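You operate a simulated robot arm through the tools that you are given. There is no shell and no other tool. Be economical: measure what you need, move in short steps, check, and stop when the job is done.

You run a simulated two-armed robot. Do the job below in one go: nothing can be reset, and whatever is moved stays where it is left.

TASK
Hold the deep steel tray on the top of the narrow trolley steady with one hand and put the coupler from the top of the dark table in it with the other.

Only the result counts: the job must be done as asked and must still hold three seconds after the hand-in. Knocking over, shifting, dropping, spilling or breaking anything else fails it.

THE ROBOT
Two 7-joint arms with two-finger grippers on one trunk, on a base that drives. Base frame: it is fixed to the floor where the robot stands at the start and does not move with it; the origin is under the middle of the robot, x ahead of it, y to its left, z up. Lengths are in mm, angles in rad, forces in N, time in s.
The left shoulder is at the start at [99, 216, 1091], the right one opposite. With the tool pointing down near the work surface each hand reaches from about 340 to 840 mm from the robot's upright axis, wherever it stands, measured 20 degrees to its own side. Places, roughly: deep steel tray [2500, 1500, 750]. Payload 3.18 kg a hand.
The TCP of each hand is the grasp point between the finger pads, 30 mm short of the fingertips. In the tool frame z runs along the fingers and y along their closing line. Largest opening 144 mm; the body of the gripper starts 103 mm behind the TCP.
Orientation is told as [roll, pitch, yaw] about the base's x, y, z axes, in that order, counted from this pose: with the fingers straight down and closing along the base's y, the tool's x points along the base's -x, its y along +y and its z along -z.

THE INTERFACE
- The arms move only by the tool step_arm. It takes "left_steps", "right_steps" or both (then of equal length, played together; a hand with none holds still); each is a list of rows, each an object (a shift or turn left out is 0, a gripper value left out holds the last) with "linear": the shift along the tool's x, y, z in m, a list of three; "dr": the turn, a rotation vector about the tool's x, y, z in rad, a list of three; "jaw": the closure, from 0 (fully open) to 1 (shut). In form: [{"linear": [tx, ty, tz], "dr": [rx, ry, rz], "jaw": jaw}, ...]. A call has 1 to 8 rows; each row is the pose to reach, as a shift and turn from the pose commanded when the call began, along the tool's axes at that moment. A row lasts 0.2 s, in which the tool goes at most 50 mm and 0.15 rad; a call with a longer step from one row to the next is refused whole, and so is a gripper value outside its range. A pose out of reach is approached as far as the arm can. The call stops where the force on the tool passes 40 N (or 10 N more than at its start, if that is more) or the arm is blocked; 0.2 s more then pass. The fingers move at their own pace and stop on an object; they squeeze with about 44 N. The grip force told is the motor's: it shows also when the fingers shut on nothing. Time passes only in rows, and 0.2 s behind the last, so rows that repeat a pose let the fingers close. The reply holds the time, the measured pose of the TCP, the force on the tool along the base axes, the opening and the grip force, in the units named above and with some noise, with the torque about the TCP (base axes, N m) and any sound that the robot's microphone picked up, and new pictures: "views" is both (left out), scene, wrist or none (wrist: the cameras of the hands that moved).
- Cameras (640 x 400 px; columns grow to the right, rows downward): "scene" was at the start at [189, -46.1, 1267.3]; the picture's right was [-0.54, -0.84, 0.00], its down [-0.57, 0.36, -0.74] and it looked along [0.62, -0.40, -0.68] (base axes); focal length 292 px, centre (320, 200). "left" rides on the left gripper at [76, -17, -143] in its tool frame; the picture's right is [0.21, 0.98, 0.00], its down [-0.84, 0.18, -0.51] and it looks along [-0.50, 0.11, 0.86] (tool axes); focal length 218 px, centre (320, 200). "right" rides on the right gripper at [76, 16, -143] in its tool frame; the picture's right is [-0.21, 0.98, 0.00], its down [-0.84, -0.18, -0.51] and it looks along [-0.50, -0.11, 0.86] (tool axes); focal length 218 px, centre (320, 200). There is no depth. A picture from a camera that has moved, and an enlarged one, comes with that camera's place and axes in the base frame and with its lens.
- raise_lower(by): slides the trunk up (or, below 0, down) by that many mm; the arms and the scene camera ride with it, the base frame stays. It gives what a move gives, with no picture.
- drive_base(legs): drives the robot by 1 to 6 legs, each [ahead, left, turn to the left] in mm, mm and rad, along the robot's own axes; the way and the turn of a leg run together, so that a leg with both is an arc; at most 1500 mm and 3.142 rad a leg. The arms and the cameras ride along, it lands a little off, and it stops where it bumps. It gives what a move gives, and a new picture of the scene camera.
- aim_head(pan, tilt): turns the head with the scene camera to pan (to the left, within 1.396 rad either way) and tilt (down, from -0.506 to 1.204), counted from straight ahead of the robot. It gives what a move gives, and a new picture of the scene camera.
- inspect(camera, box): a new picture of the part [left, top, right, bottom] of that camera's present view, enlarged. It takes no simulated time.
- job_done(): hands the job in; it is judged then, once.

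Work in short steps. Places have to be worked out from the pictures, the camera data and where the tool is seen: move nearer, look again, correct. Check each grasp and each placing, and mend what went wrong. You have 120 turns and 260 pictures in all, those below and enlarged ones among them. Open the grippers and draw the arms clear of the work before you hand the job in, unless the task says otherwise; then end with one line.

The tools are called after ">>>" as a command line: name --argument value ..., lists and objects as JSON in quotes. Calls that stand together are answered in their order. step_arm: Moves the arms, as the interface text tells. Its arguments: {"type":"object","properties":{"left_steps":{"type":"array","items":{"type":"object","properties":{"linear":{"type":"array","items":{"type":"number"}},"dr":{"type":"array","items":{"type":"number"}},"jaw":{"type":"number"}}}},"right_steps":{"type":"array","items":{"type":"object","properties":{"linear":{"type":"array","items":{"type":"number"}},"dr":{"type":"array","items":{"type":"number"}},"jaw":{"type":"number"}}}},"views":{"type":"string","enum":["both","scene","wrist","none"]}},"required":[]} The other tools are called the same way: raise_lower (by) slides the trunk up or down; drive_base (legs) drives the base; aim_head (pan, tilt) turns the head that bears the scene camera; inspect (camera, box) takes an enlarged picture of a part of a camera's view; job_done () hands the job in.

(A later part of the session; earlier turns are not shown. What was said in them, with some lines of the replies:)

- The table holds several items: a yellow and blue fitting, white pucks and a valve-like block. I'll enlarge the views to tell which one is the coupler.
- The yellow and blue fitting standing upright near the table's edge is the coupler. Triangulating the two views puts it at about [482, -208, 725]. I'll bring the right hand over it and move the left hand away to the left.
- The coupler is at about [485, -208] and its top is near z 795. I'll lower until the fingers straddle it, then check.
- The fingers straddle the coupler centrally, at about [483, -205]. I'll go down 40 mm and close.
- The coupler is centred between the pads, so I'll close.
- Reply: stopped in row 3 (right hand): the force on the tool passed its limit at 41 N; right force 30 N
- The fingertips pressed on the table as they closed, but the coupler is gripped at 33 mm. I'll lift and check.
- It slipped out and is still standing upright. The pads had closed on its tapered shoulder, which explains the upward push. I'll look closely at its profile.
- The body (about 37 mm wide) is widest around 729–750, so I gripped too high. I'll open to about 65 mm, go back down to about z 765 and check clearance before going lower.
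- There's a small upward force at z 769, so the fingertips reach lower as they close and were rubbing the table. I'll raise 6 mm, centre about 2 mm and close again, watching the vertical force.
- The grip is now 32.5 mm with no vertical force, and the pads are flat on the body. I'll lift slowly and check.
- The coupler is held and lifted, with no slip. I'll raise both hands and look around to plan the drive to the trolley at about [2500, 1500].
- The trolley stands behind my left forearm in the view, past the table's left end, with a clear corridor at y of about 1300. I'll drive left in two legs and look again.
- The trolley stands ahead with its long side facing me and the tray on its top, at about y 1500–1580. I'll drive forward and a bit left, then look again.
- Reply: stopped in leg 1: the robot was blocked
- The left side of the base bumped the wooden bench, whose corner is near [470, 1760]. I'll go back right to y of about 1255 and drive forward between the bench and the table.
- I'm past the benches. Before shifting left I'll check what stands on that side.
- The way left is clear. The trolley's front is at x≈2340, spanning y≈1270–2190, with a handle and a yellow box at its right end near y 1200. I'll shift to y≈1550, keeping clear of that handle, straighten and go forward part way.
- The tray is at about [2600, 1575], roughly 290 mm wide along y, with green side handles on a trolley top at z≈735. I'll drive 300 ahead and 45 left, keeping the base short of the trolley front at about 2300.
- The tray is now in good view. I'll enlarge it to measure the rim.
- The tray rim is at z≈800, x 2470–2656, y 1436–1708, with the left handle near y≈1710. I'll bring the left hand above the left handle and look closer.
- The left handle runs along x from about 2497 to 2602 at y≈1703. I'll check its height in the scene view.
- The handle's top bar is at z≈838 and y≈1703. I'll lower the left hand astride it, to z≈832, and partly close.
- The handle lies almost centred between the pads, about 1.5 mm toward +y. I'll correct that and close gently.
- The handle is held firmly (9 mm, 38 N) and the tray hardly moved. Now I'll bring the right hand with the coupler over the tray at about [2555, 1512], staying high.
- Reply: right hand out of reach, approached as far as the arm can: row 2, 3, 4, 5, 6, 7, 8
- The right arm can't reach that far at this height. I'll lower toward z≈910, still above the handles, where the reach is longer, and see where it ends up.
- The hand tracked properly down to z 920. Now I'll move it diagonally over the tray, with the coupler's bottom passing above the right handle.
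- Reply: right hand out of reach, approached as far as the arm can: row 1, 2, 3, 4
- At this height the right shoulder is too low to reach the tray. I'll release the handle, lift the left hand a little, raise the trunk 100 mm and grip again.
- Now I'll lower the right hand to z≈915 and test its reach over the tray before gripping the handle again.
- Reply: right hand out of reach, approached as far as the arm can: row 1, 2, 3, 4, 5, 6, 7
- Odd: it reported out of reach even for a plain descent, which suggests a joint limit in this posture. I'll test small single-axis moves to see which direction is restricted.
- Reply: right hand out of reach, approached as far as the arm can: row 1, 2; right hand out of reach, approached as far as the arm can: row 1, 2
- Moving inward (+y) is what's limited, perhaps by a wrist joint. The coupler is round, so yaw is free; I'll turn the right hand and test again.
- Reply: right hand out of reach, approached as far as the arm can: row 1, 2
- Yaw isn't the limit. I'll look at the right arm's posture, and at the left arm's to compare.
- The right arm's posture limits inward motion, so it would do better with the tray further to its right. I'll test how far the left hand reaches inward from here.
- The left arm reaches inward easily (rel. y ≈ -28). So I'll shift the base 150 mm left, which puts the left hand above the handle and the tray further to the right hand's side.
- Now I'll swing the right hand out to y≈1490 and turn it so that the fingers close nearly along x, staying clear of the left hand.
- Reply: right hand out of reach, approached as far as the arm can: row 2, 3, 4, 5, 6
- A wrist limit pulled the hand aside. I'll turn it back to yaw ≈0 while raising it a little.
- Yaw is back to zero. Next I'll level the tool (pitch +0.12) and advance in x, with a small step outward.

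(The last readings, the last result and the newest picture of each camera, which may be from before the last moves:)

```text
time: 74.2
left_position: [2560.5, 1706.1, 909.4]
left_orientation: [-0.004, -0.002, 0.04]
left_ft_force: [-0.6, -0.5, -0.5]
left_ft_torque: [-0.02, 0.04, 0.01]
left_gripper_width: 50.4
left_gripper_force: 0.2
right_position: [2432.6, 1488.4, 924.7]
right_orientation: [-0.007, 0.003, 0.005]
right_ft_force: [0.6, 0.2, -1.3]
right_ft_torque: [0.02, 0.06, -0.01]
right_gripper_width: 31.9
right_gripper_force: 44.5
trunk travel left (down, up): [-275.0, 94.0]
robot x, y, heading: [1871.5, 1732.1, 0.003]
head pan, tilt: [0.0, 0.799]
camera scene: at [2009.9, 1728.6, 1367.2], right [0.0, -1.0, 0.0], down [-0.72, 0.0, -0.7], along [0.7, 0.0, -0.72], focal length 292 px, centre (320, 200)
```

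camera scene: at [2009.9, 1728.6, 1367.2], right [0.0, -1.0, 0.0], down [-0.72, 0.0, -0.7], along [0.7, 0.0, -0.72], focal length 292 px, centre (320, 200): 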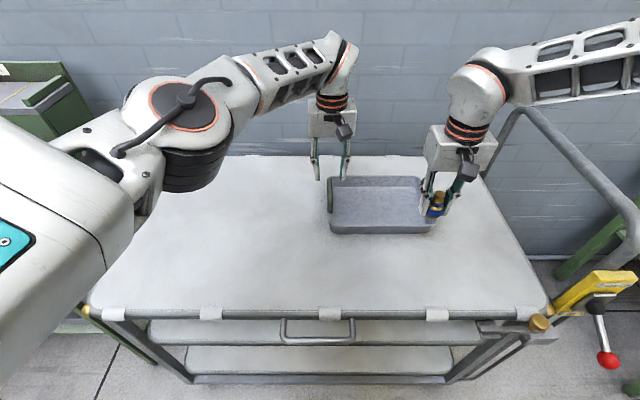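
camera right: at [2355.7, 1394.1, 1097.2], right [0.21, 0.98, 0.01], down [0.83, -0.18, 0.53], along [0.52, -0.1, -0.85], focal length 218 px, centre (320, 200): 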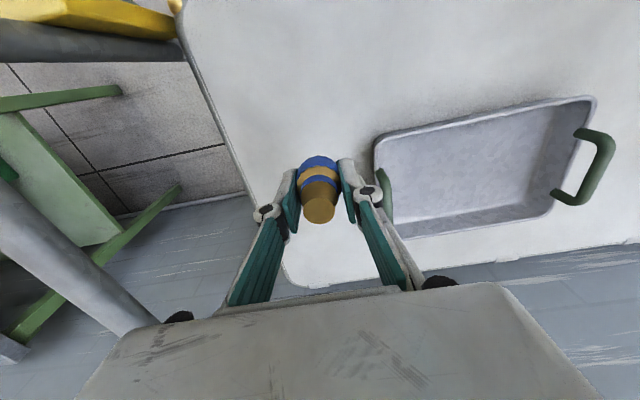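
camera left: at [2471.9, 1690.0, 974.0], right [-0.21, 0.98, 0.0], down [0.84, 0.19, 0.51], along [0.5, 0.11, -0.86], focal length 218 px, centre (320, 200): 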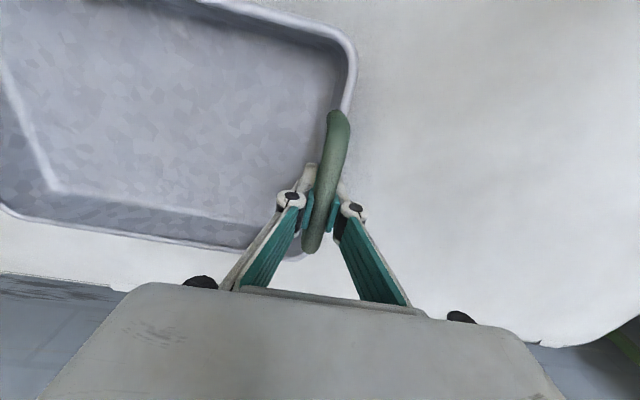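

It tracks well now. I'll continue forward to about [2545, 1508].

>>> step_arm --right_steps '[{"linear": [-0.04, 0.005, 0]}, {"linear": [-0.08, 0.01, 0]}, {"linear": [-0.112, 0.02, 0]}]'

```text
time: 75.0
left_position: [2560.9, 1706.8, 910.3]
left_orientation: [-0.005, -0.003, 0.04]
left_ft_force: [0.0, 0.0, -0.3]
left_ft_torque: [0.01, -0.01, -0.01]
left_gripper_width: 50.6
left_gripper_force: 0.1
right_position: [2486.1, 1467.2, 944.1]
right_orientation: [-0.006, -0.001, 0.006]
right_ft_force: [-0.1, 0.0, -2.2]
right_ft_torque: [-0.01, -0.01, -0.03]
right_gripper_width: 32.2
right_gripper_force: 44.1
right hand out of reach, approached as far as the arm can: row 1, 2, 3
trunk travel left (down, up): [-275.0, 94.0]
robot x, y, heading: [1877.0, 1731.4, -0.003]
head pan, tilt: [0.0, 0.799]
camera scene: at [2009.4, 1728.6, 1367.3], right [0.0, -1.0, 0.0], down [-0.72, 0.0, -0.7], along [0.7, 0.0, -0.72], focal length 292 px, centre (320, 200)
camera right: at [2410.0, 1482.8, 1086.9], right [0.2, 0.98, -0.01], down [0.84, -0.17, 0.51], along [0.5, -0.11, -0.86], focal length 218 px, centre (320, 200)
```

scene: 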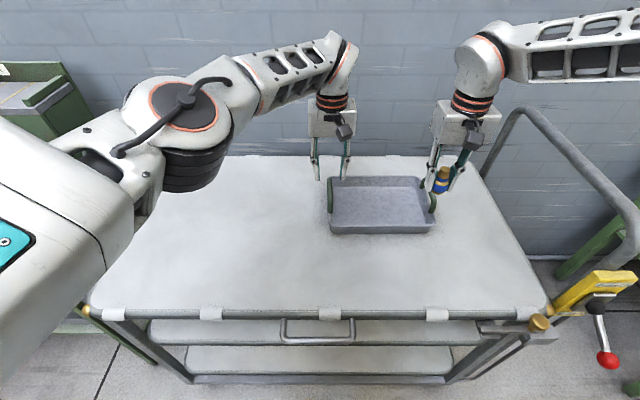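
right: 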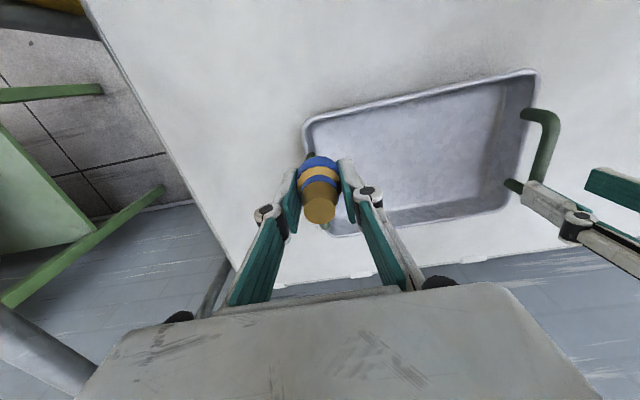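

The right hand stops about 60 mm short. Moving the base slightly closer would fix it, so I'll look down to check the gap between base and trolley.

>>> aim_head --pan 0.0 --tilt 1.2

>>> aim_head --pan -0.9 --tilt 1.2

```text
time: 75.9
left_position: [2559.5, 1706.6, 910.1]
left_orientation: [-0.004, -0.002, 0.041]
left_ft_force: [0.0, 0.1, 0.2]
left_ft_torque: [0.03, 0.02, 0.01]
left_gripper_width: 50.7
left_gripper_force: 0.1
right_position: [2484.7, 1467.9, 944.6]
right_orientation: [-0.005, 0.001, 0.007]
right_ft_force: [0.2, -0.2, -1.1]
right_ft_torque: [-0.03, -0.02, -0.01]
right_gripper_width: 32.3
right_gripper_force: 43.8
trunk travel left (down, up): [-275.0, 94.0]
robot x, y, heading: [1874.9, 1728.4, 0.001]
head pan, tilt: [0.0, 1.201]
camera scene: at [1984.2, 1728.7, 1339.7], right [0.0, -1.0, 0.0], down [-0.93, 0.0, -0.36], along [0.36, 0.0, -0.93], focal length 292 px, centre (320, 200)
```

scene: 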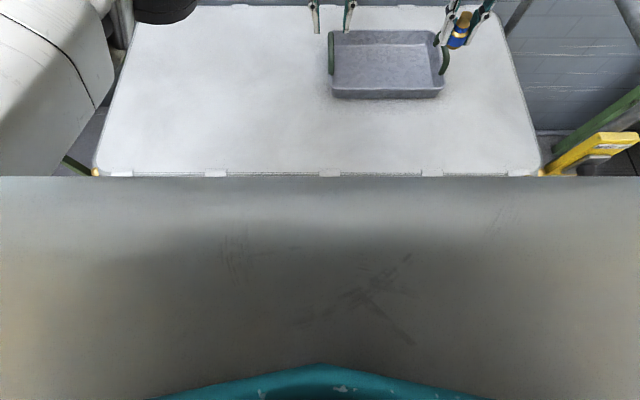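

```text
time: 77.1
left_position: [2560.0, 1706.2, 912.0]
left_orientation: [-0.005, -0.001, 0.041]
left_ft_force: [-0.6, 0.1, -1.5]
left_ft_torque: [-0.02, 0.0, 0.0]
left_gripper_width: 50.2
left_gripper_force: 0.1
right_position: [2485.2, 1466.6, 944.7]
right_orientation: [-0.006, 0.0, 0.006]
right_ft_force: [-0.6, 1.0, -0.8]
right_ft_torque: [-0.03, 0.02, 0.01]
right_gripper_width: 31.8
right_gripper_force: 44.1
trunk travel left (down, up): [-275.0, 94.0]
robot x, y, heading: [1879.2, 1728.1, 0.0]
head pan, tilt: [-0.901, 1.201]
camera scene: at [1963.1, 1684.9, 1339.6], right [-0.78, -0.62, 0.0], down [-0.58, 0.73, -0.36], along [0.23, -0.28, -0.93], focal length 292 px, centre (320, 200)
```

scene: 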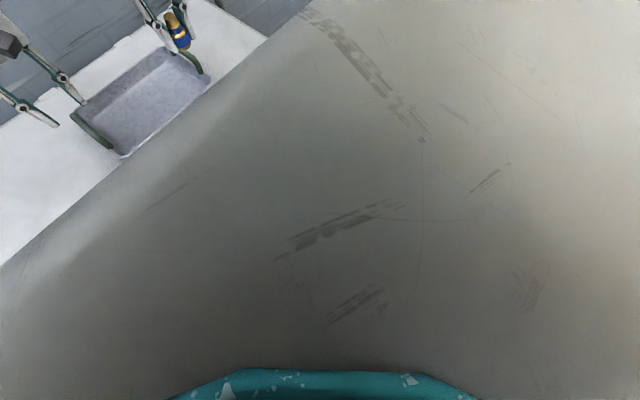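

The view doesn't show the base's gap, so I'd rather not drive closer. Turning the other way (negative yaw) may free the arm, so I'll try that and then advance.

>>> step_arm --right_steps '[{"linear": [0.01, 0, 0], "dr": [0, 0, 0.14]}, {"linear": [0.01, 0, 0], "dr": [0, 0, 0.28]}, {"linear": [0.01, 0, 0], "dr": [0, 0, 0.42]}, {"linear": [0.01, 0, 0], "dr": [0, 0, 0.5]}, {"linear": [-0.03, 0, 0], "dr": [0, 0, 0.5]}, {"linear": [-0.06, 0, 0], "dr": [0, 0, 0.5]}]' --views "none"

>>> aim_head --pan -0.3 --tilt 0.7

```text
time: 78.5
left_position: [2560.0, 1706.1, 911.1]
left_orientation: [-0.002, -0.003, 0.041]
left_ft_force: [0.2, 0.2, 0.1]
left_ft_torque: [0.0, 0.0, -0.02]
left_gripper_width: 50.5
left_gripper_force: 0.1
right_position: [2508.0, 1442.0, 954.5]
right_orientation: [-0.005, -0.004, -0.496]
right_ft_force: [0.5, 0.3, -1.3]
right_ft_torque: [0.03, 0.0, -0.01]
right_gripper_width: 32.2
right_gripper_force: 43.9
right hand out of reach, approached as far as the arm can: row 5, 6
trunk travel left (down, up): [-275.0, 94.0]
robot x, y, heading: [1872.5, 1725.9, 0.003]
head pan, tilt: [-0.901, 1.201]
```

```text
time: 79.5
left_position: [2560.1, 1706.3, 910.9]
left_orientation: [-0.004, -0.001, 0.041]
left_ft_force: [0.2, -0.3, 0.3]
left_ft_torque: [0.0, 0.0, -0.03]
left_gripper_width: 50.5
left_gripper_force: 0.0
right_position: [2506.7, 1442.8, 953.3]
right_orientation: [-0.005, -0.004, -0.494]
right_ft_force: [0.9, -0.1, -1.4]
right_ft_torque: [0.01, -0.01, 0.0]
right_gripper_width: 32.2
right_gripper_force: 43.9
trunk travel left (down, up): [-275.0, 94.0]
robot x, y, heading: [1876.6, 1730.7, 0.002]
head pan, tilt: [-0.3, 0.7]
camera scene: at [2009.4, 1703.6, 1375.5], right [-0.29, -0.96, 0.0], down [-0.62, 0.19, -0.76], along [0.73, -0.23, -0.64], focal length 292 px, centre (320, 200)
```

scene: 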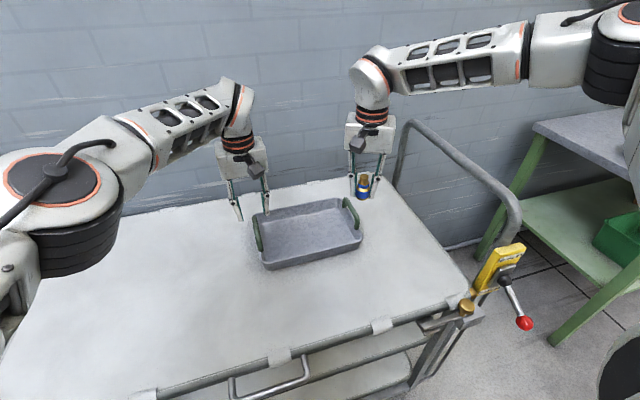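

The arm's upper joint seems to have locked in a bad posture after it was raised. I'll retract to near the starting posture (out to the right), raise the trunk fully, then come in from a lower relative height, as in the grasp.

>>> step_arm --right_steps '[{"linear": [0.025, -0.035, 0], "dr": [0, 0, -0.1]}, {"linear": [0.05, -0.07, 0], "dr": [0, 0, -0.2]}, {"linear": [0.075, -0.11, 0], "dr": [0, 0, -0.3]}, {"linear": [0.1, -0.15, 0], "dr": [0, 0, -0.4]}, {"linear": [0.124, -0.184, 0], "dr": [0, 0, -0.494]}]' --views "none"

>>> raise_lower --by 94

>>> step_arm --right_steps '[{"linear": [0, 0, 0.045]}, {"linear": [0, 0, 0.09]}]' --views "scene"

```text
time: 80.7
left_position: [2560.4, 1707.6, 912.3]
left_orientation: [-0.004, -0.003, 0.04]
left_ft_force: [-0.6, -0.6, 0.2]
left_ft_torque: [0.03, 0.0, 0.0]
left_gripper_width: 50.3
left_gripper_force: 0.1
right_position: [2309.4, 1342.8, 955.6]
right_orientation: [-0.005, 0.001, 0.001]
right_ft_force: [0.5, 1.2, -1.9]
right_ft_torque: [0.01, -0.02, 0.01]
right_gripper_width: 32.2
right_gripper_force: 43.8
trunk travel left (down, up): [-275.0, 94.0]
robot x, y, heading: [1874.9, 1728.9, 0.0]
head pan, tilt: [-0.3, 0.7]
```

```text
time: 82.0
left_position: [2559.2, 1705.6, 1014.2]
left_orientation: [-0.005, -0.022, 0.037]
left_ft_force: [0.3, 0.2, -0.9]
left_ft_torque: [0.0, -0.02, -0.05]
left_gripper_width: 50.6
left_gripper_force: 0.0
right_position: [2312.7, 1342.7, 1046.4]
right_orientation: [-0.006, 0.001, -0.001]
right_ft_force: [0.6, 1.0, -0.8]
right_ft_torque: [-0.01, -0.04, 0.01]
right_gripper_width: 31.9
right_gripper_force: 44.2
trunk travel left (down, up): [-369.0, 0.0]
robot x, y, heading: [1880.1, 1729.7, 0.002]
head pan, tilt: [-0.3, 0.7]
```

```text
time: 82.6
left_position: [2560.4, 1705.3, 1014.7]
left_orientation: [-0.005, -0.022, 0.038]
left_ft_force: [-0.5, -0.1, -0.5]
left_ft_torque: [0.0, -0.01, -0.03]
left_gripper_width: 50.3
left_gripper_force: 0.0
right_position: [2314.3, 1341.5, 956.4]
right_orientation: [-0.007, 0.0, -0.002]
right_ft_force: [0.0, -0.7, -1.4]
right_ft_torque: [-0.01, 0.01, 0.03]
right_gripper_width: 32.3
right_gripper_force: 44.4
trunk travel left (down, up): [-369.0, 0.0]
robot x, y, heading: [1874.2, 1727.1, 0.006]
head pan, tilt: [-0.3, 0.7]
camera scene: at [1999.9, 1703.5, 1469.7], right [-0.29, -0.96, 0.0], down [-0.62, 0.19, -0.76], along [0.73, -0.22, -0.64], focal length 292 px, centre (320, 200)
```

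scene: 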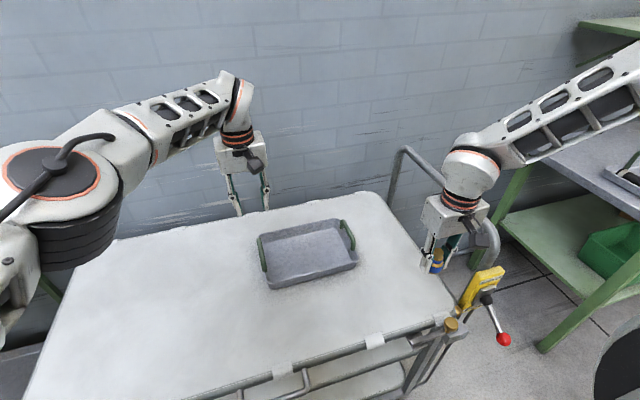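

At a good relative height now. I'll move inward to y≈1500 first, then forward over the tray, keeping z≈930.

>>> step_arm --right_steps '[{"linear": [-0.01, 0.04, 0.01]}, {"linear": [-0.02, 0.08, 0.02]}, {"linear": [-0.03, 0.12, 0.026]}, {"linear": [-0.04, 0.16, 0.026]}, {"linear": [-0.085, 0.165, 0.026]}, {"linear": [-0.13, 0.165, 0.026]}, {"linear": [-0.175, 0.165, 0.026]}, {"linear": [-0.215, 0.165, 0.026]}]' --views "scene"

```text
time: 84.4
left_position: [2559.1, 1705.8, 1015.0]
left_orientation: [-0.008, -0.024, 0.039]
left_ft_force: [0.0, -0.3, -0.3]
left_ft_torque: [-0.01, 0.0, 0.01]
left_gripper_width: 50.4
left_gripper_force: 0.0
right_position: [2454.2, 1451.6, 983.6]
right_orientation: [-0.005, 0.001, 0.0]
right_ft_force: [0.4, 0.0, -1.7]
right_ft_torque: [-0.02, 0.01, 0.0]
right_gripper_width: 32.2
right_gripper_force: 43.8
right hand out of reach, approached as far as the arm can: row 4, 5, 6, 7, 8
trunk travel left (down, up): [-369.0, 0.0]
robot x, y, heading: [1877.8, 1725.1, 0.002]
head pan, tilt: [-0.3, 0.7]
camera scene: at [1999.6, 1703.6, 1469.7], right [-0.29, -0.96, 0.0], down [-0.62, 0.19, -0.76], along [0.73, -0.22, -0.64], focal length 292 px, centre (320, 200)
```

scene: 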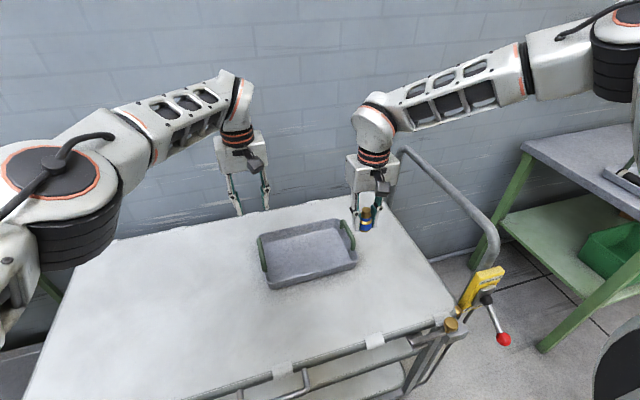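

The reach gets better with a higher hand relative to the shoulder, and the coupler only needs about z 870 to clear the front rim. So I'll retract and raise both hands, then lower the trunk.

>>> step_arm --right_steps '[{"linear": [0.03, -0.015, -0.035]}, {"linear": [0.06, -0.03, -0.07]}, {"linear": [0.09, -0.045, -0.11]}, {"linear": [0.1, -0.05, -0.155]}, {"linear": [0.1, -0.05, -0.2]}]' --left_steps '[{"linear": [0.03, 0.01, -0.035], "dr": [0, 0.022, 0]}, {"linear": [0.06, 0.02, -0.07], "dr": [0, 0.022, 0]}, {"linear": [0.09, 0.03, -0.11], "dr": [0, 0.022, 0]}, {"linear": [0.12, 0.04, -0.14], "dr": [0, 0.022, 0]}, {"linear": [0.15, 0.05, -0.17], "dr": [0, 0.022, 0]}]' --views "none"

```text
refused: row 3 steps farther than a row can; nothing moved
```

The third row was slightly too long, so I'll send smaller steps.

>>> step_arm --right_steps '[{"linear": [0.025, -0.01, -0.035]}, {"linear": [0.05, -0.02, -0.07]}, {"linear": [0.075, -0.03, -0.105]}, {"linear": [0.1, -0.04, -0.14]}, {"linear": [0.1, -0.05, -0.18]}, {"linear": [0.1, -0.05, -0.2]}]' --left_steps '[{"linear": [0.025, 0.01, -0.03], "dr": [0, 0.022, 0]}, {"linear": [0.05, 0.02, -0.06], "dr": [0, 0.022, 0]}, {"linear": [0.075, 0.03, -0.09], "dr": [0, 0.022, 0]}, {"linear": [0.1, 0.04, -0.12], "dr": [0, 0.022, 0]}, {"linear": [0.125, 0.05, -0.15], "dr": [0, 0.022, 0]}, {"linear": [0.15, 0.05, -0.17], "dr": [0, 0.022, 0]}]' --views "none"

```text
time: 85.8
left_position: [2401.4, 1745.2, 1184.8]
left_orientation: [-0.004, -0.004, 0.034]
left_ft_force: [-0.5, 0.2, 0.4]
left_ft_torque: [0.03, -0.03, 0.02]
left_gripper_width: 50.4
left_gripper_force: 0.2
right_position: [2350.2, 1404.6, 1180.3]
right_orientation: [-0.004, 0.001, -0.003]
right_ft_force: [-0.2, -0.2, -2.1]
right_ft_torque: [0.02, -0.05, -0.01]
right_gripper_width: 32.4
right_gripper_force: 43.4
trunk travel left (down, up): [-369.0, 0.0]
robot x, y, heading: [1876.3, 1731.0, 0.001]
head pan, tilt: [-0.3, 0.7]
```

Both hands are high and clear. I'll lower the trunk in stages, watching the left elbow over the trolley.

>>> raise_lower --by -140

>>> aim_head --pan 0.5 --tilt 0.6

>>> aim_head --pan -0.7 --tilt 0.5

```text
time: 87.4
left_position: [2402.4, 1748.4, 1042.3]
left_orientation: [-0.008, -0.003, 0.036]
left_ft_force: [-0.7, 0.5, 1.2]
left_ft_torque: [-0.03, -0.03, -0.02]
left_gripper_width: 50.5
left_gripper_force: 0.0
right_position: [2352.5, 1405.2, 1039.2]
right_orientation: [-0.008, -0.002, 0.001]
right_ft_force: [-0.5, 0.3, -0.9]
right_ft_torque: [0.02, -0.05, -0.01]
right_gripper_width: 31.8
right_gripper_force: 44.0
trunk travel left (down, up): [-229.0, 140.0]
robot x, y, heading: [1876.5, 1730.6, 0.002]
head pan, tilt: [-0.3, 0.7]
```

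```text
time: 88.6
left_position: [2402.9, 1749.4, 1041.2]
left_orientation: [-0.006, -0.002, 0.034]
left_ft_force: [-0.4, -0.3, 0.6]
left_ft_torque: [0.0, -0.02, -0.02]
left_gripper_width: 50.5
left_gripper_force: 0.1
right_position: [2351.2, 1404.4, 1037.0]
right_orientation: [-0.007, 0.001, -0.001]
right_ft_force: [-0.3, -0.6, -1.7]
right_ft_torque: [0.0, -0.02, -0.03]
right_gripper_width: 32.2
right_gripper_force: 44.3
trunk travel left (down, up): [-229.0, 140.0]
robot x, y, heading: [1871.3, 1729.3, 0.001]
head pan, tilt: [0.499, 0.6]
camera scene: at [2029.0, 1771.0, 1336.8], right [0.48, -0.88, 0.0], down [-0.5, -0.27, -0.82], along [0.72, 0.4, -0.57], focal length 292 px, centre (320, 200)
```

scene: 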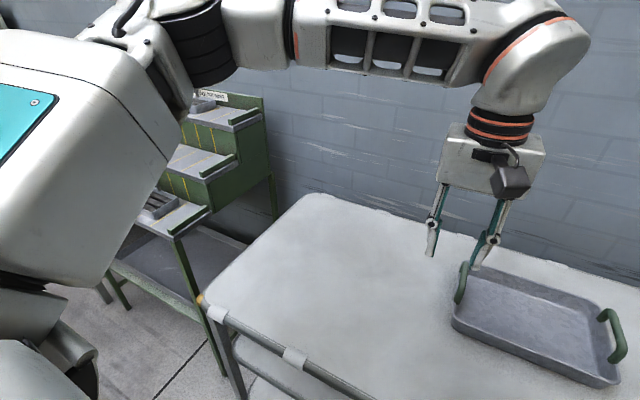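

```text
time: 90.0
left_position: [2402.1, 1749.4, 1041.2]
left_orientation: [-0.008, -0.002, 0.033]
left_ft_force: [0.1, -0.1, 0.0]
left_ft_torque: [0.0, -0.01, -0.01]
left_gripper_width: 50.5
left_gripper_force: 0.1
right_position: [2351.8, 1405.1, 1039.3]
right_orientation: [-0.006, 0.001, 0.001]
right_ft_force: [-0.2, 0.0, -1.1]
right_ft_torque: [0.01, 0.01, 0.0]
right_gripper_width: 31.9
right_gripper_force: 44.2
trunk travel left (down, up): [-229.0, 140.0]
robot x, y, heading: [1876.1, 1729.5, 0.003]
head pan, tilt: [-0.7, 0.499]
camera scene: at [2021.1, 1670.3, 1345.9], right [-0.64, -0.77, 0.0], down [-0.37, 0.31, -0.88], along [0.67, -0.56, -0.48], focal length 292 px, centre (320, 200)
```

scene: 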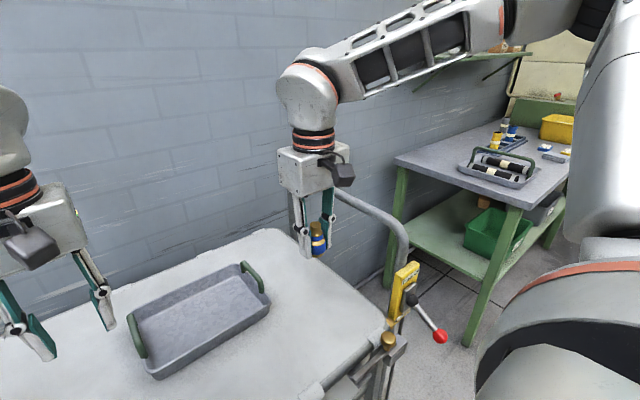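

Both elbows are well above everything. I'll lower a further 130 mm.

>>> raise_lower --by -130

>>> step_arm --right_steps '[{"linear": [-0.03, 0.03, 0.01]}, {"linear": [-0.06, 0.06, 0.02]}, {"linear": [-0.09, 0.08, 0.03]}, {"linear": [-0.13, 0.09, 0.03]}, {"linear": [-0.17, 0.09, 0.03]}]' --views "scene"

```text
time: 91.5
left_position: [2401.8, 1749.0, 912.5]
left_orientation: [-0.008, -0.005, 0.032]
left_ft_force: [-0.5, 0.0, 0.5]
left_ft_torque: [0.0, -0.02, 0.0]
left_gripper_width: 50.6
left_gripper_force: 0.1
right_position: [2350.4, 1404.8, 910.1]
right_orientation: [-0.008, -0.001, -0.002]
right_ft_force: [0.7, 0.3, -1.6]
right_ft_torque: [0.02, -0.04, -0.02]
right_gripper_width: 32.2
right_gripper_force: 44.1
trunk travel left (down, up): [-99.0, 270.0]
robot x, y, heading: [1873.5, 1729.5, 0.002]
head pan, tilt: [-0.7, 0.499]
```

```text
time: 92.8
left_position: [2403.0, 1747.8, 910.9]
left_orientation: [-0.005, 0.0, 0.033]
left_ft_force: [-0.2, 0.5, -0.4]
left_ft_torque: [0.0, 0.05, -0.01]
left_gripper_width: 50.3
left_gripper_force: 0.1
right_position: [2524.5, 1495.3, 873.2]
right_orientation: [-0.008, 0.004, -0.001]
right_ft_force: [0.3, -0.4, -1.8]
right_ft_torque: [0.01, 0.07, -0.03]
right_gripper_width: 32.5
right_gripper_force: 44.3
trunk travel left (down, up): [-99.0, 270.0]
robot x, y, heading: [1873.6, 1725.9, 0.0]
head pan, tilt: [-0.7, 0.499]
camera scene: at [2147.8, 1670.2, 1197.5], right [-0.64, -0.77, 0.0], down [-0.37, 0.31, -0.88], along [0.67, -0.56, -0.48], focal length 292 px, centre (320, 200)
```

scene: 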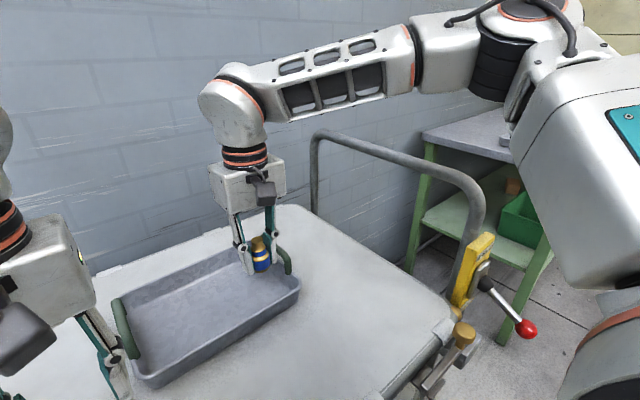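

It reached [2525, 1495, 873] over the tray with no limit. Now I'll bring the left hand back above the left handle at about [2550, 1705].

>>> step_arm --left_steps '[{"linear": [-0.04, -0.012, 0], "dr": [0, 0, 0.033]}, {"linear": [-0.08, -0.024, 0], "dr": [0, 0, 0.033]}, {"linear": [-0.12, -0.036, 0], "dr": [0, 0, 0.033]}, {"linear": [-0.146, -0.048, 0.01], "dr": [0, 0, 0.033]}]' --views "wrist"

>>> aim_head --pan -0.2 --tilt 0.7

```text
time: 93.8
left_position: [2548.9, 1704.3, 902.6]
left_orientation: [-0.008, 0.0, 0.001]
left_ft_force: [0.0, -1.0, -1.0]
left_ft_torque: [0.03, -0.02, -0.01]
left_gripper_width: 50.4
left_gripper_force: 0.0
right_position: [2523.3, 1494.7, 873.6]
right_orientation: [-0.006, 0.002, 0.0]
right_ft_force: [0.2, 0.1, -2.0]
right_ft_torque: [0.01, 0.03, -0.02]
right_gripper_width: 32.0
right_gripper_force: 44.1
trunk travel left (down, up): [-99.0, 270.0]
robot x, y, heading: [1880.1, 1729.0, 0.002]
head pan, tilt: [-0.7, 0.499]
camera left: at [2470.4, 1689.9, 1044.6], right [-0.21, 0.98, -0.01], down [0.84, 0.18, 0.51], along [0.5, 0.1, -0.86], focal length 218 px, centre (320, 200)
```

left: 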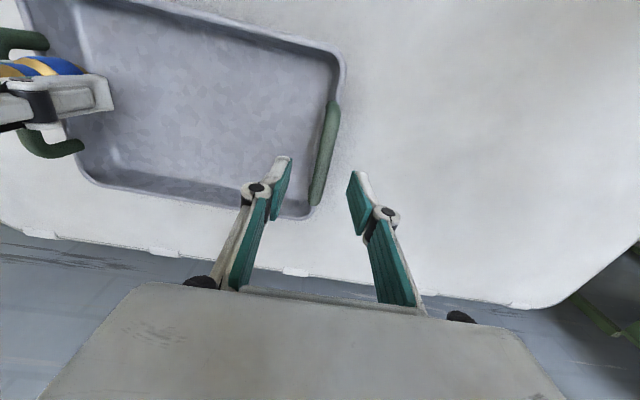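

```text
time: 94.7
left_position: [2547.2, 1706.4, 903.5]
left_orientation: [-0.008, -0.002, 0.002]
left_ft_force: [0.8, -0.5, -0.2]
left_ft_torque: [0.0, 0.01, 0.0]
left_gripper_width: 50.7
left_gripper_force: 0.1
right_position: [2523.4, 1494.4, 874.3]
right_orientation: [-0.006, 0.001, 0.0]
right_ft_force: [-0.6, 0.3, -0.7]
right_ft_torque: [-0.01, 0.01, 0.03]
right_gripper_width: 31.9
right_gripper_force: 43.8
trunk travel left (down, up): [-99.0, 270.0]
robot x, y, heading: [1873.6, 1734.9, 0.003]
head pan, tilt: [-0.201, 0.7]
camera scene: at [2160.2, 1712.1, 1180.3], right [-0.2, -0.98, 0.0], down [-0.63, 0.13, -0.77], along [0.75, -0.15, -0.64], focal length 292 px, centre (320, 200)
```

scene: 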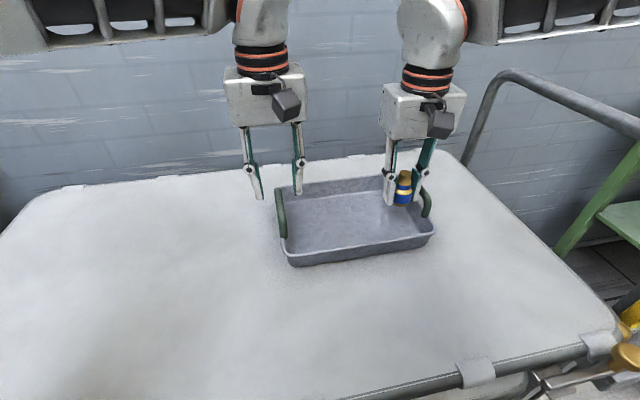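

The handle sits centred below the fingers at y≈1706. I'll lower to z≈832.

>>> step_arm --left_steps '[{"linear": [0, 0.0, 0.035]}, {"linear": [0, 0.0, 0.07]}, {"linear": [0, 0.0, 0.07]}]' --views "none"

>>> inspect --camera "left" --box '[180, 80, 460, 280]'

```text
time: 95.5
left_position: [2546.4, 1704.5, 833.4]
left_orientation: [-0.007, -0.005, 0.0]
left_ft_force: [0.3, -0.6, 0.7]
left_ft_torque: [-0.02, -0.01, 0.01]
left_gripper_width: 50.4
left_gripper_force: 0.1
right_position: [2523.9, 1495.1, 874.6]
right_orientation: [-0.006, 0.0, 0.0]
right_ft_force: [-0.3, -0.1, -1.8]
right_ft_torque: [0.01, 0.01, -0.01]
right_gripper_width: 32.1
right_gripper_force: 44.3
trunk travel left (down, up): [-99.0, 270.0]
robot x, y, heading: [1876.9, 1730.7, 0.005]
head pan, tilt: [-0.201, 0.7]
```

```text
2.00 times, centred on (320, 180) of left
camera zoom: at [2468.5, 1689.1, 976.4], right [-0.21, 0.98, -0.01], down [0.84, 0.18, 0.51], along [0.5, 0.1, -0.86], focal length 436 px, centre (320, 240)
```

zoom: 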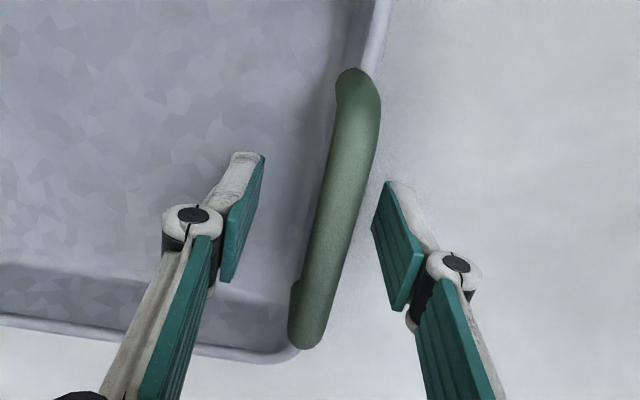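

The handle is about 3 mm toward +y; I'll correct that and close.

>>> step_arm --left_steps '[{"linear": [0, 0.003, 0.0], "jaw": 0.65}, {"linear": [0, 0.003, 0.0], "jaw": 0.8}, {"linear": [0, 0.003, 0.0], "jaw": 0.88}, {"linear": [0, 0.003, 0.0], "jaw": 1}, {"linear": [0, 0.003, 0.0], "jaw": 1}]' --views "wrist"

>>> inspect --camera "scene" --box '[220, 100, 500, 280]'

>>> inspect --camera "right" --box '[0, 0, 640, 400]'

```text
time: 96.7
left_position: [2547.0, 1707.8, 831.5]
left_orientation: [-0.005, -0.002, 0.0]
left_ft_force: [-1.2, 0.7, -0.1]
left_ft_torque: [0.16, -0.13, 0.17]
left_gripper_width: 8.7
left_gripper_force: 38.3
right_position: [2522.8, 1494.2, 874.8]
right_orientation: [-0.006, 0.004, 0.002]
right_ft_force: [0.1, 0.5, -2.2]
right_ft_torque: [-0.03, 0.01, -0.01]
right_gripper_width: 32.0
right_gripper_force: 44.3
trunk travel left (down, up): [-99.0, 270.0]
robot x, y, heading: [1877.2, 1730.5, 0.005]
head pan, tilt: [-0.201, 0.7]
camera left: at [2469.3, 1692.7, 975.0], right [-0.21, 0.98, -0.01], down [0.84, 0.18, 0.51], along [0.5, 0.1, -0.86], focal length 218 px, centre (320, 200)
```

left: 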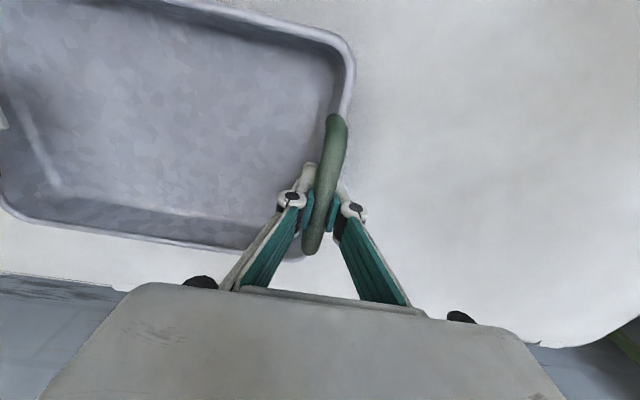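

```text
2.22 times, centred on (360, 190) of scene
camera zoom: at [2160.4, 1712.2, 1180.2], right [-0.2, -0.98, 0.0], down [-0.63, 0.13, -0.76], along [0.75, -0.15, -0.64], focal length 649 px, centre (231, 222)
```

zoom: 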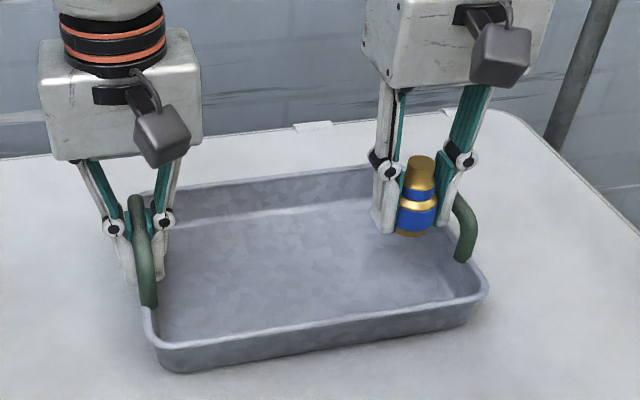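

```text
1.00 times, centred on (320, 200) of right (not enlarged: the box is as wide or as high as the picture)
camera zoom: at [2447.5, 1511.6, 1017.3], right [0.21, 0.98, -0.01], down [0.84, -0.18, 0.51], along [0.5, -0.11, -0.86], focal length 218 px, centre (320, 200)
```

zoom: 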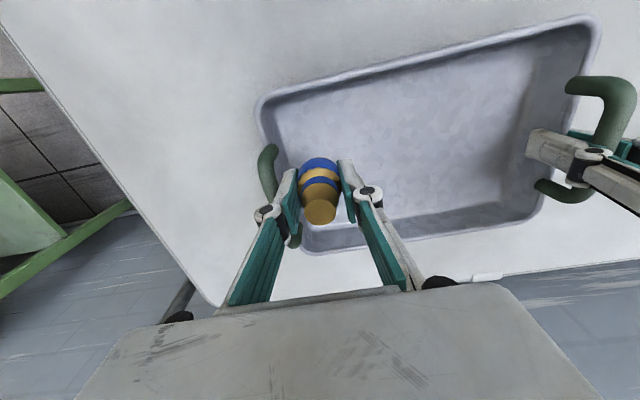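

The tray is held again (8.7 mm, 38 N). Next I'll shift the coupler 20 mm inward, away from the right handle, and lower it to about z 815.

>>> step_arm --right_steps '[{"linear": [-0.005, 0.02, 0]}, {"linear": [-0.005, 0.022, 0.02]}, {"linear": [-0.005, 0.022, 0.04]}, {"linear": [-0.005, 0.022, 0.058]}]' --views "wrist"

>>> inspect --camera "scene" --box '[220, 100, 500, 280]'

```text
time: 97.7
left_position: [2547.0, 1708.0, 832.2]
left_orientation: [-0.005, -0.002, 0.0]
left_ft_force: [0.6, 0.2, 0.3]
left_ft_torque: [0.17, 0.01, 0.12]
left_gripper_width: 9.0
left_gripper_force: 38.3
right_position: [2527.8, 1514.0, 818.0]
right_orientation: [-0.004, 0.0, -0.002]
right_ft_force: [0.2, 0.5, -1.1]
right_ft_torque: [0.02, 0.01, -0.01]
right_gripper_width: 31.9
right_gripper_force: 44.1
trunk travel left (down, up): [-99.0, 270.0]
robot x, y, heading: [1875.1, 1729.3, 0.006]
head pan, tilt: [-0.201, 0.7]
camera right: at [2452.2, 1532.9, 960.4], right [0.21, 0.98, -0.01], down [0.84, -0.18, 0.51], along [0.5, -0.11, -0.86], focal length 218 px, centre (320, 200)
```

right: 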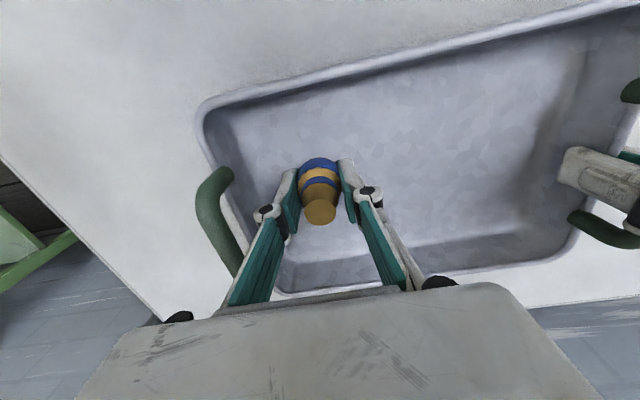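

```text
2.22 times, centred on (360, 190) of scene
camera zoom: at [2160.6, 1712.2, 1180.2], right [-0.2, -0.98, 0.0], down [-0.63, 0.13, -0.76], along [0.75, -0.15, -0.64], focal length 649 px, centre (231, 222)
```

zoom: 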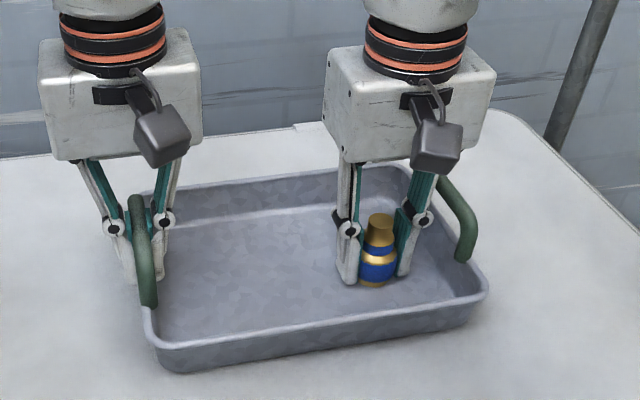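

The coupler is inside the tray, close above its floor. I'll lower in small steps and watch the force.

>>> step_arm --right_steps '[{"linear": [0, 0, 0.006]}, {"linear": [0, 0, 0.012]}, {"linear": [0, 0, 0.018]}]' --views "none"

>>> inspect --camera "scene" --box '[340, 150, 440, 240]'

```text
time: 98.4
left_position: [2545.3, 1707.5, 833.7]
left_orientation: [-0.003, -0.001, 0.003]
left_ft_force: [3.6, 3.7, -0.3]
left_ft_torque: [-0.02, 0.19, 0.22]
left_gripper_width: 9.2
left_gripper_force: 38.6
right_position: [2528.9, 1517.0, 813.1]
right_orientation: [-0.004, -0.011, -0.003]
right_ft_force: [-6.0, -4.2, 16.9]
right_ft_torque: [-0.21, 0.16, -0.06]
right_gripper_width: 32.2
right_gripper_force: 43.6
trunk travel left (down, up): [-99.0, 270.0]
robot x, y, heading: [1877.7, 1725.9, -0.003]
head pan, tilt: [-0.201, 0.7]
stopped in row 3 (right hand): the force on the tool passed its limit at 47 N (the readings are from after the stop); the commanded pose is now the measured one
```

```text
4.44 times, centred on (390, 195) of scene
camera zoom: at [2158.6, 1712.4, 1180.9], right [-0.2, -0.98, 0.0], down [-0.63, 0.13, -0.77], along [0.75, -0.15, -0.64], focal length 1297 px, centre (9, 222)
```

zoom: 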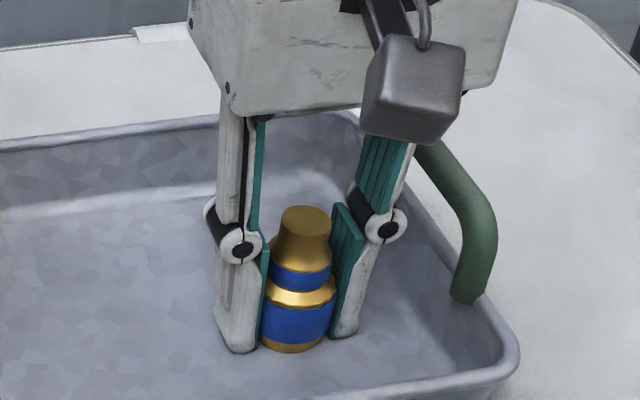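

The coupler is standing on the tray floor, with contact at z≈813. I'll ease up 2 mm and open gently.

>>> step_arm --right_steps '[{"linear": [0, 0, -0.002], "jaw": 1}, {"linear": [0, 0, -0.002], "jaw": 1}]' --views "none"

>>> step_arm --right_steps '[{"jaw": 0.74}, {"jaw": 0.68}, {"jaw": 0.62}, {"jaw": 0.6}]' --views "wrist"

>>> inspect --camera "scene" --box '[340, 150, 440, 240]'

```text
time: 99.0
left_position: [2545.9, 1708.6, 832.2]
left_orientation: [-0.005, 0.0, 0.0]
left_ft_force: [-1.3, 6.2, 3.4]
left_ft_torque: [0.02, -0.92, 0.34]
left_gripper_width: 9.3
left_gripper_force: 38.2
right_position: [2529.0, 1518.1, 814.1]
right_orientation: [-0.003, -0.011, -0.001]
right_ft_force: [3.8, -0.8, 9.7]
right_ft_torque: [-0.09, -0.05, -0.02]
right_gripper_width: 32.3
right_gripper_force: 44.0
trunk travel left (down, up): [-99.0, 270.0]
robot x, y, heading: [1874.4, 1732.0, 0.001]
head pan, tilt: [-0.201, 0.7]
```

```text
time: 100.0
left_position: [2546.5, 1707.0, 833.4]
left_orientation: [-0.006, -0.003, 0.0]
left_ft_force: [3.2, 4.2, 9.8]
left_ft_torque: [-0.1, 0.1, 0.37]
left_gripper_width: 9.4
left_gripper_force: 39.0
right_position: [2527.3, 1517.3, 812.6]
right_orientation: [-0.003, -0.007, -0.003]
right_ft_force: [-0.4, 0.1, 4.6]
right_ft_torque: [-0.02, 0.06, -0.02]
right_gripper_width: 57.4
right_gripper_force: 0.0
trunk travel left (down, up): [-99.0, 270.0]
robot x, y, heading: [1876.9, 1727.7, 0.001]
head pan, tilt: [-0.201, 0.7]
camera right: at [2450.1, 1533.2, 955.0], right [0.21, 0.98, 0.0], down [0.84, -0.18, 0.51], along [0.5, -0.11, -0.86], focal length 218 px, centre (320, 200)
```

right: 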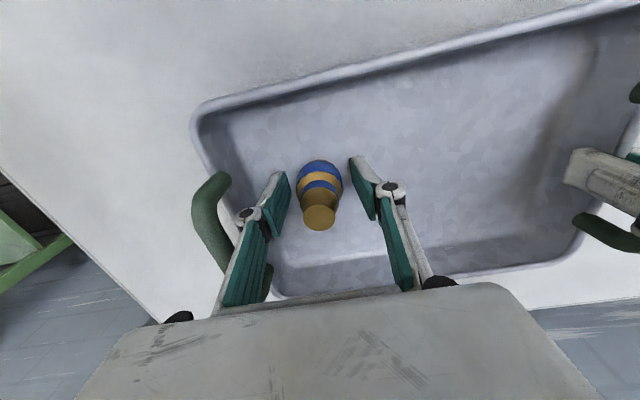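

```text
4.44 times, centred on (390, 195) of scene
camera zoom: at [2159.2, 1712.3, 1180.6], right [-0.2, -0.98, 0.0], down [-0.63, 0.13, -0.77], along [0.75, -0.15, -0.64], focal length 1297 px, centre (9, 222)
```

zoom: 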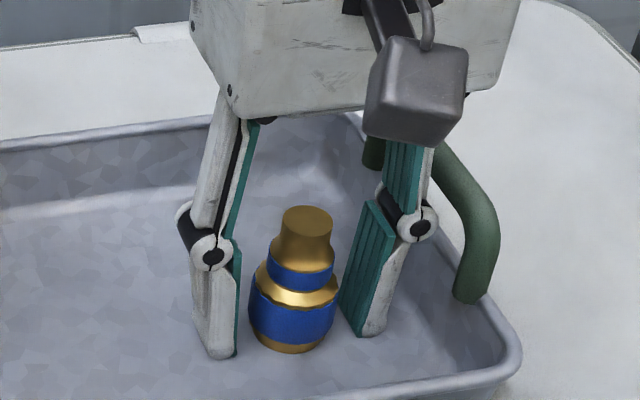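

The coupler stands upright on the tray floor, released. I'll raise the right hand straight up.

>>> step_arm --right_steps '[{"linear": [0, 0, -0.025], "jaw": 0.6}, {"linear": [0, 0, -0.055], "jaw": 0.6}, {"linear": [0, 0, -0.085], "jaw": 0.6}, {"linear": [0, 0, -0.11], "jaw": 0.6}]' --views "scene"

```text
time: 101.0
left_position: [2545.2, 1708.2, 832.4]
left_orientation: [-0.005, -0.002, 0.0]
left_ft_force: [2.5, 2.6, 13.5]
left_ft_torque: [-0.11, 0.07, 0.39]
left_gripper_width: 9.3
left_gripper_force: 38.6
right_position: [2526.6, 1513.3, 924.7]
right_orientation: [-0.004, -0.006, -0.003]
right_ft_force: [0.0, -0.4, -0.3]
right_ft_torque: [0.01, -0.02, -0.03]
right_gripper_width: 57.5
right_gripper_force: 0.0
trunk travel left (down, up): [-99.0, 270.0]
robot x, y, heading: [1877.6, 1731.9, 0.004]
head pan, tilt: [-0.201, 0.7]
camera scene: at [2159.3, 1712.1, 1180.6], right [-0.2, -0.98, 0.0], down [-0.63, 0.13, -0.77], along [0.75, -0.15, -0.64], focal length 292 px, centre (320, 200)
```

scene: 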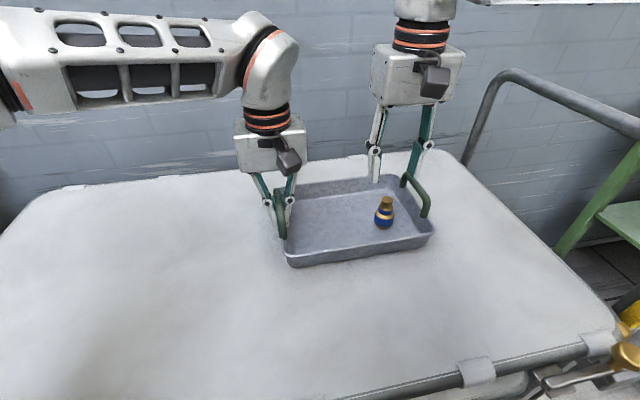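

The coupler stands in the tray. I'll withdraw the right hand, then open the left hand and lift it clear.

>>> step_arm --right_steps '[{"linear": [0.04, -0.01, 0]}, {"linear": [0.08, -0.03, 0]}, {"linear": [0.12, -0.05, 0]}, {"linear": [0.16, -0.07, 0]}]' --views "none"

>>> step_arm --left_steps '[{"jaw": 0.9}, {"jaw": 0.8}, {"jaw": 0.7}, {"jaw": 0.65}, {"linear": [0, 0, -0.03], "jaw": 0.65}, {"linear": [0, 0, -0.06], "jaw": 0.65}, {"linear": [0, 0, -0.09], "jaw": 0.65}]' --views "scene"

```text
time: 102.0
left_position: [2545.1, 1707.5, 830.9]
left_orientation: [-0.004, -0.001, 0.0]
left_ft_force: [-1.0, 0.4, 9.9]
left_ft_torque: [0.07, -0.93, 0.45]
left_gripper_width: 9.3
left_gripper_force: 38.0
right_position: [2362.9, 1445.2, 917.0]
right_orientation: [-0.003, -0.008, -0.005]
right_ft_force: [-0.3, -0.3, -0.1]
right_ft_torque: [-0.01, 0.02, -0.02]
right_gripper_width: 57.7
right_gripper_force: 0.1
trunk travel left (down, up): [-99.0, 270.0]
robot x, y, heading: [1873.7, 1730.2, 0.004]
head pan, tilt: [-0.201, 0.7]
```

```text
time: 103.6
left_position: [2544.8, 1705.3, 920.7]
left_orientation: [-0.004, -0.001, 0.001]
left_ft_force: [-0.1, 0.8, 0.2]
left_ft_torque: [0.0, 0.0, -0.02]
left_gripper_width: 50.5
left_gripper_force: 0.0
right_position: [2363.3, 1444.9, 916.2]
right_orientation: [-0.004, -0.007, -0.002]
right_ft_force: [0.5, 0.3, 0.1]
right_ft_torque: [0.01, -0.01, -0.02]
right_gripper_width: 57.4
right_gripper_force: 0.0
trunk travel left (down, up): [-99.0, 270.0]
robot x, y, heading: [1874.7, 1725.9, 0.0]
head pan, tilt: [-0.201, 0.7]
camera scene: at [2159.3, 1711.8, 1180.7], right [-0.2, -0.98, 0.0], down [-0.63, 0.13, -0.77], along [0.75, -0.15, -0.64], focal length 292 px, centre (320, 200)
```

scene: 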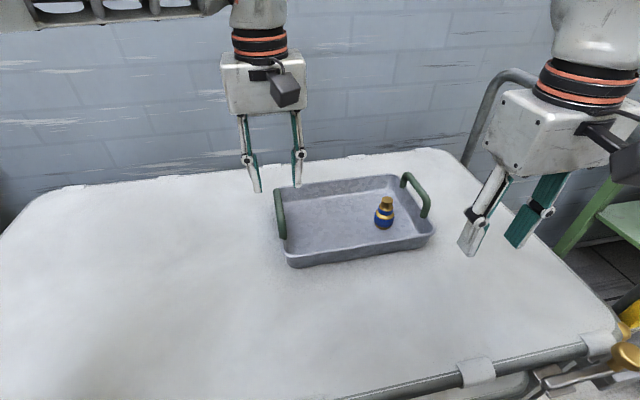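

Both hands are clear and the tray sits flat with the coupler standing in it. I'll back the left hand off, open both grippers and take a last look.

>>> step_arm --left_steps '[{"linear": [0.04, 0.02, 0], "jaw": 0.4}, {"linear": [0.08, 0.04, 0], "jaw": 0.2}, {"linear": [0.12, 0.06, 0], "jaw": 0}, {"linear": [0.15, 0.08, 0], "jaw": 0}]' --right_steps '[{"jaw": 0.4}, {"jaw": 0.2}, {"jaw": 0.1}, {"jaw": 0}]' --views "scene"

>>> inspect --camera "scene" --box '[260, 150, 450, 280]'

```text
time: 104.6
left_position: [2394.9, 1788.3, 918.5]
left_orientation: [-0.003, -0.001, 0.0]
left_ft_force: [-0.3, 0.0, 0.8]
left_ft_torque: [0.0, -0.01, -0.01]
left_gripper_width: 144.0
left_gripper_force: 0.0
right_position: [2364.7, 1444.6, 916.8]
right_orientation: [-0.004, -0.005, -0.002]
right_ft_force: [0.5, 0.1, -0.4]
right_ft_torque: [0.0, 0.02, 0.02]
right_gripper_width: 143.9
right_gripper_force: 0.1
trunk travel left (down, up): [-99.0, 270.0]
robot x, y, heading: [1877.1, 1730.9, 0.001]
head pan, tilt: [-0.201, 0.7]
camera scene: at [2159.7, 1712.4, 1180.5], right [-0.2, -0.98, 0.0], down [-0.63, 0.13, -0.77], along [0.75, -0.15, -0.64], focal length 292 px, centre (320, 200)
```

scene: 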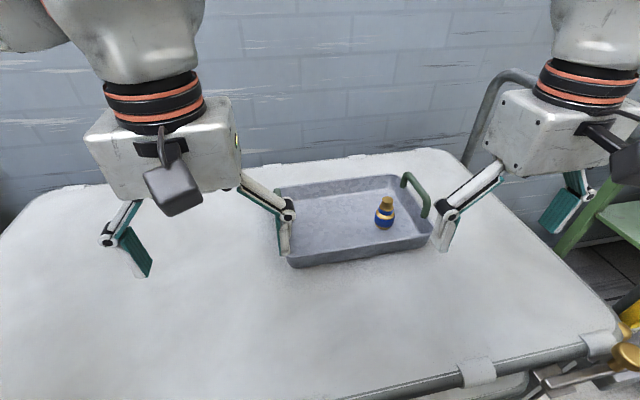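

```text
3.08 times, centred on (355, 215) of scene
camera zoom: at [2159.7, 1712.4, 1180.5], right [-0.2, -0.98, 0.0], down [-0.63, 0.13, -0.77], along [0.75, -0.15, -0.64], focal length 898 px, centre (212, 154)
```

zoom: 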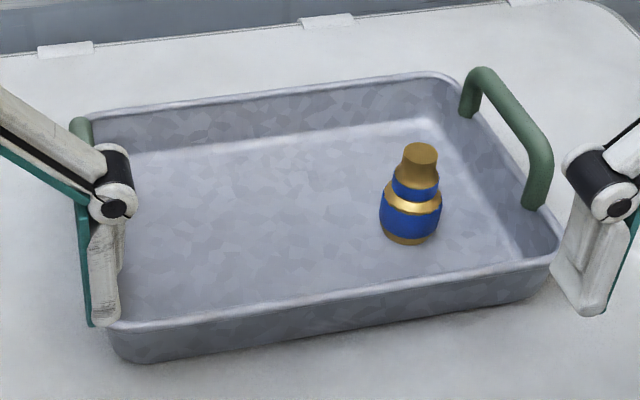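

The coupler stands upright in the tray, and both grippers are open and clear of it. I'm handing the job in.

>>> job_done

```text
The job is handed in.
```

The coupler is standing upright in the deep steel tray on the trolley. The left hand held the tray by its handle while the right hand set the coupler down, but on the way the robot's base bumped the wooden bench; I saw nothing disturbed, but didn't check the bench closely.
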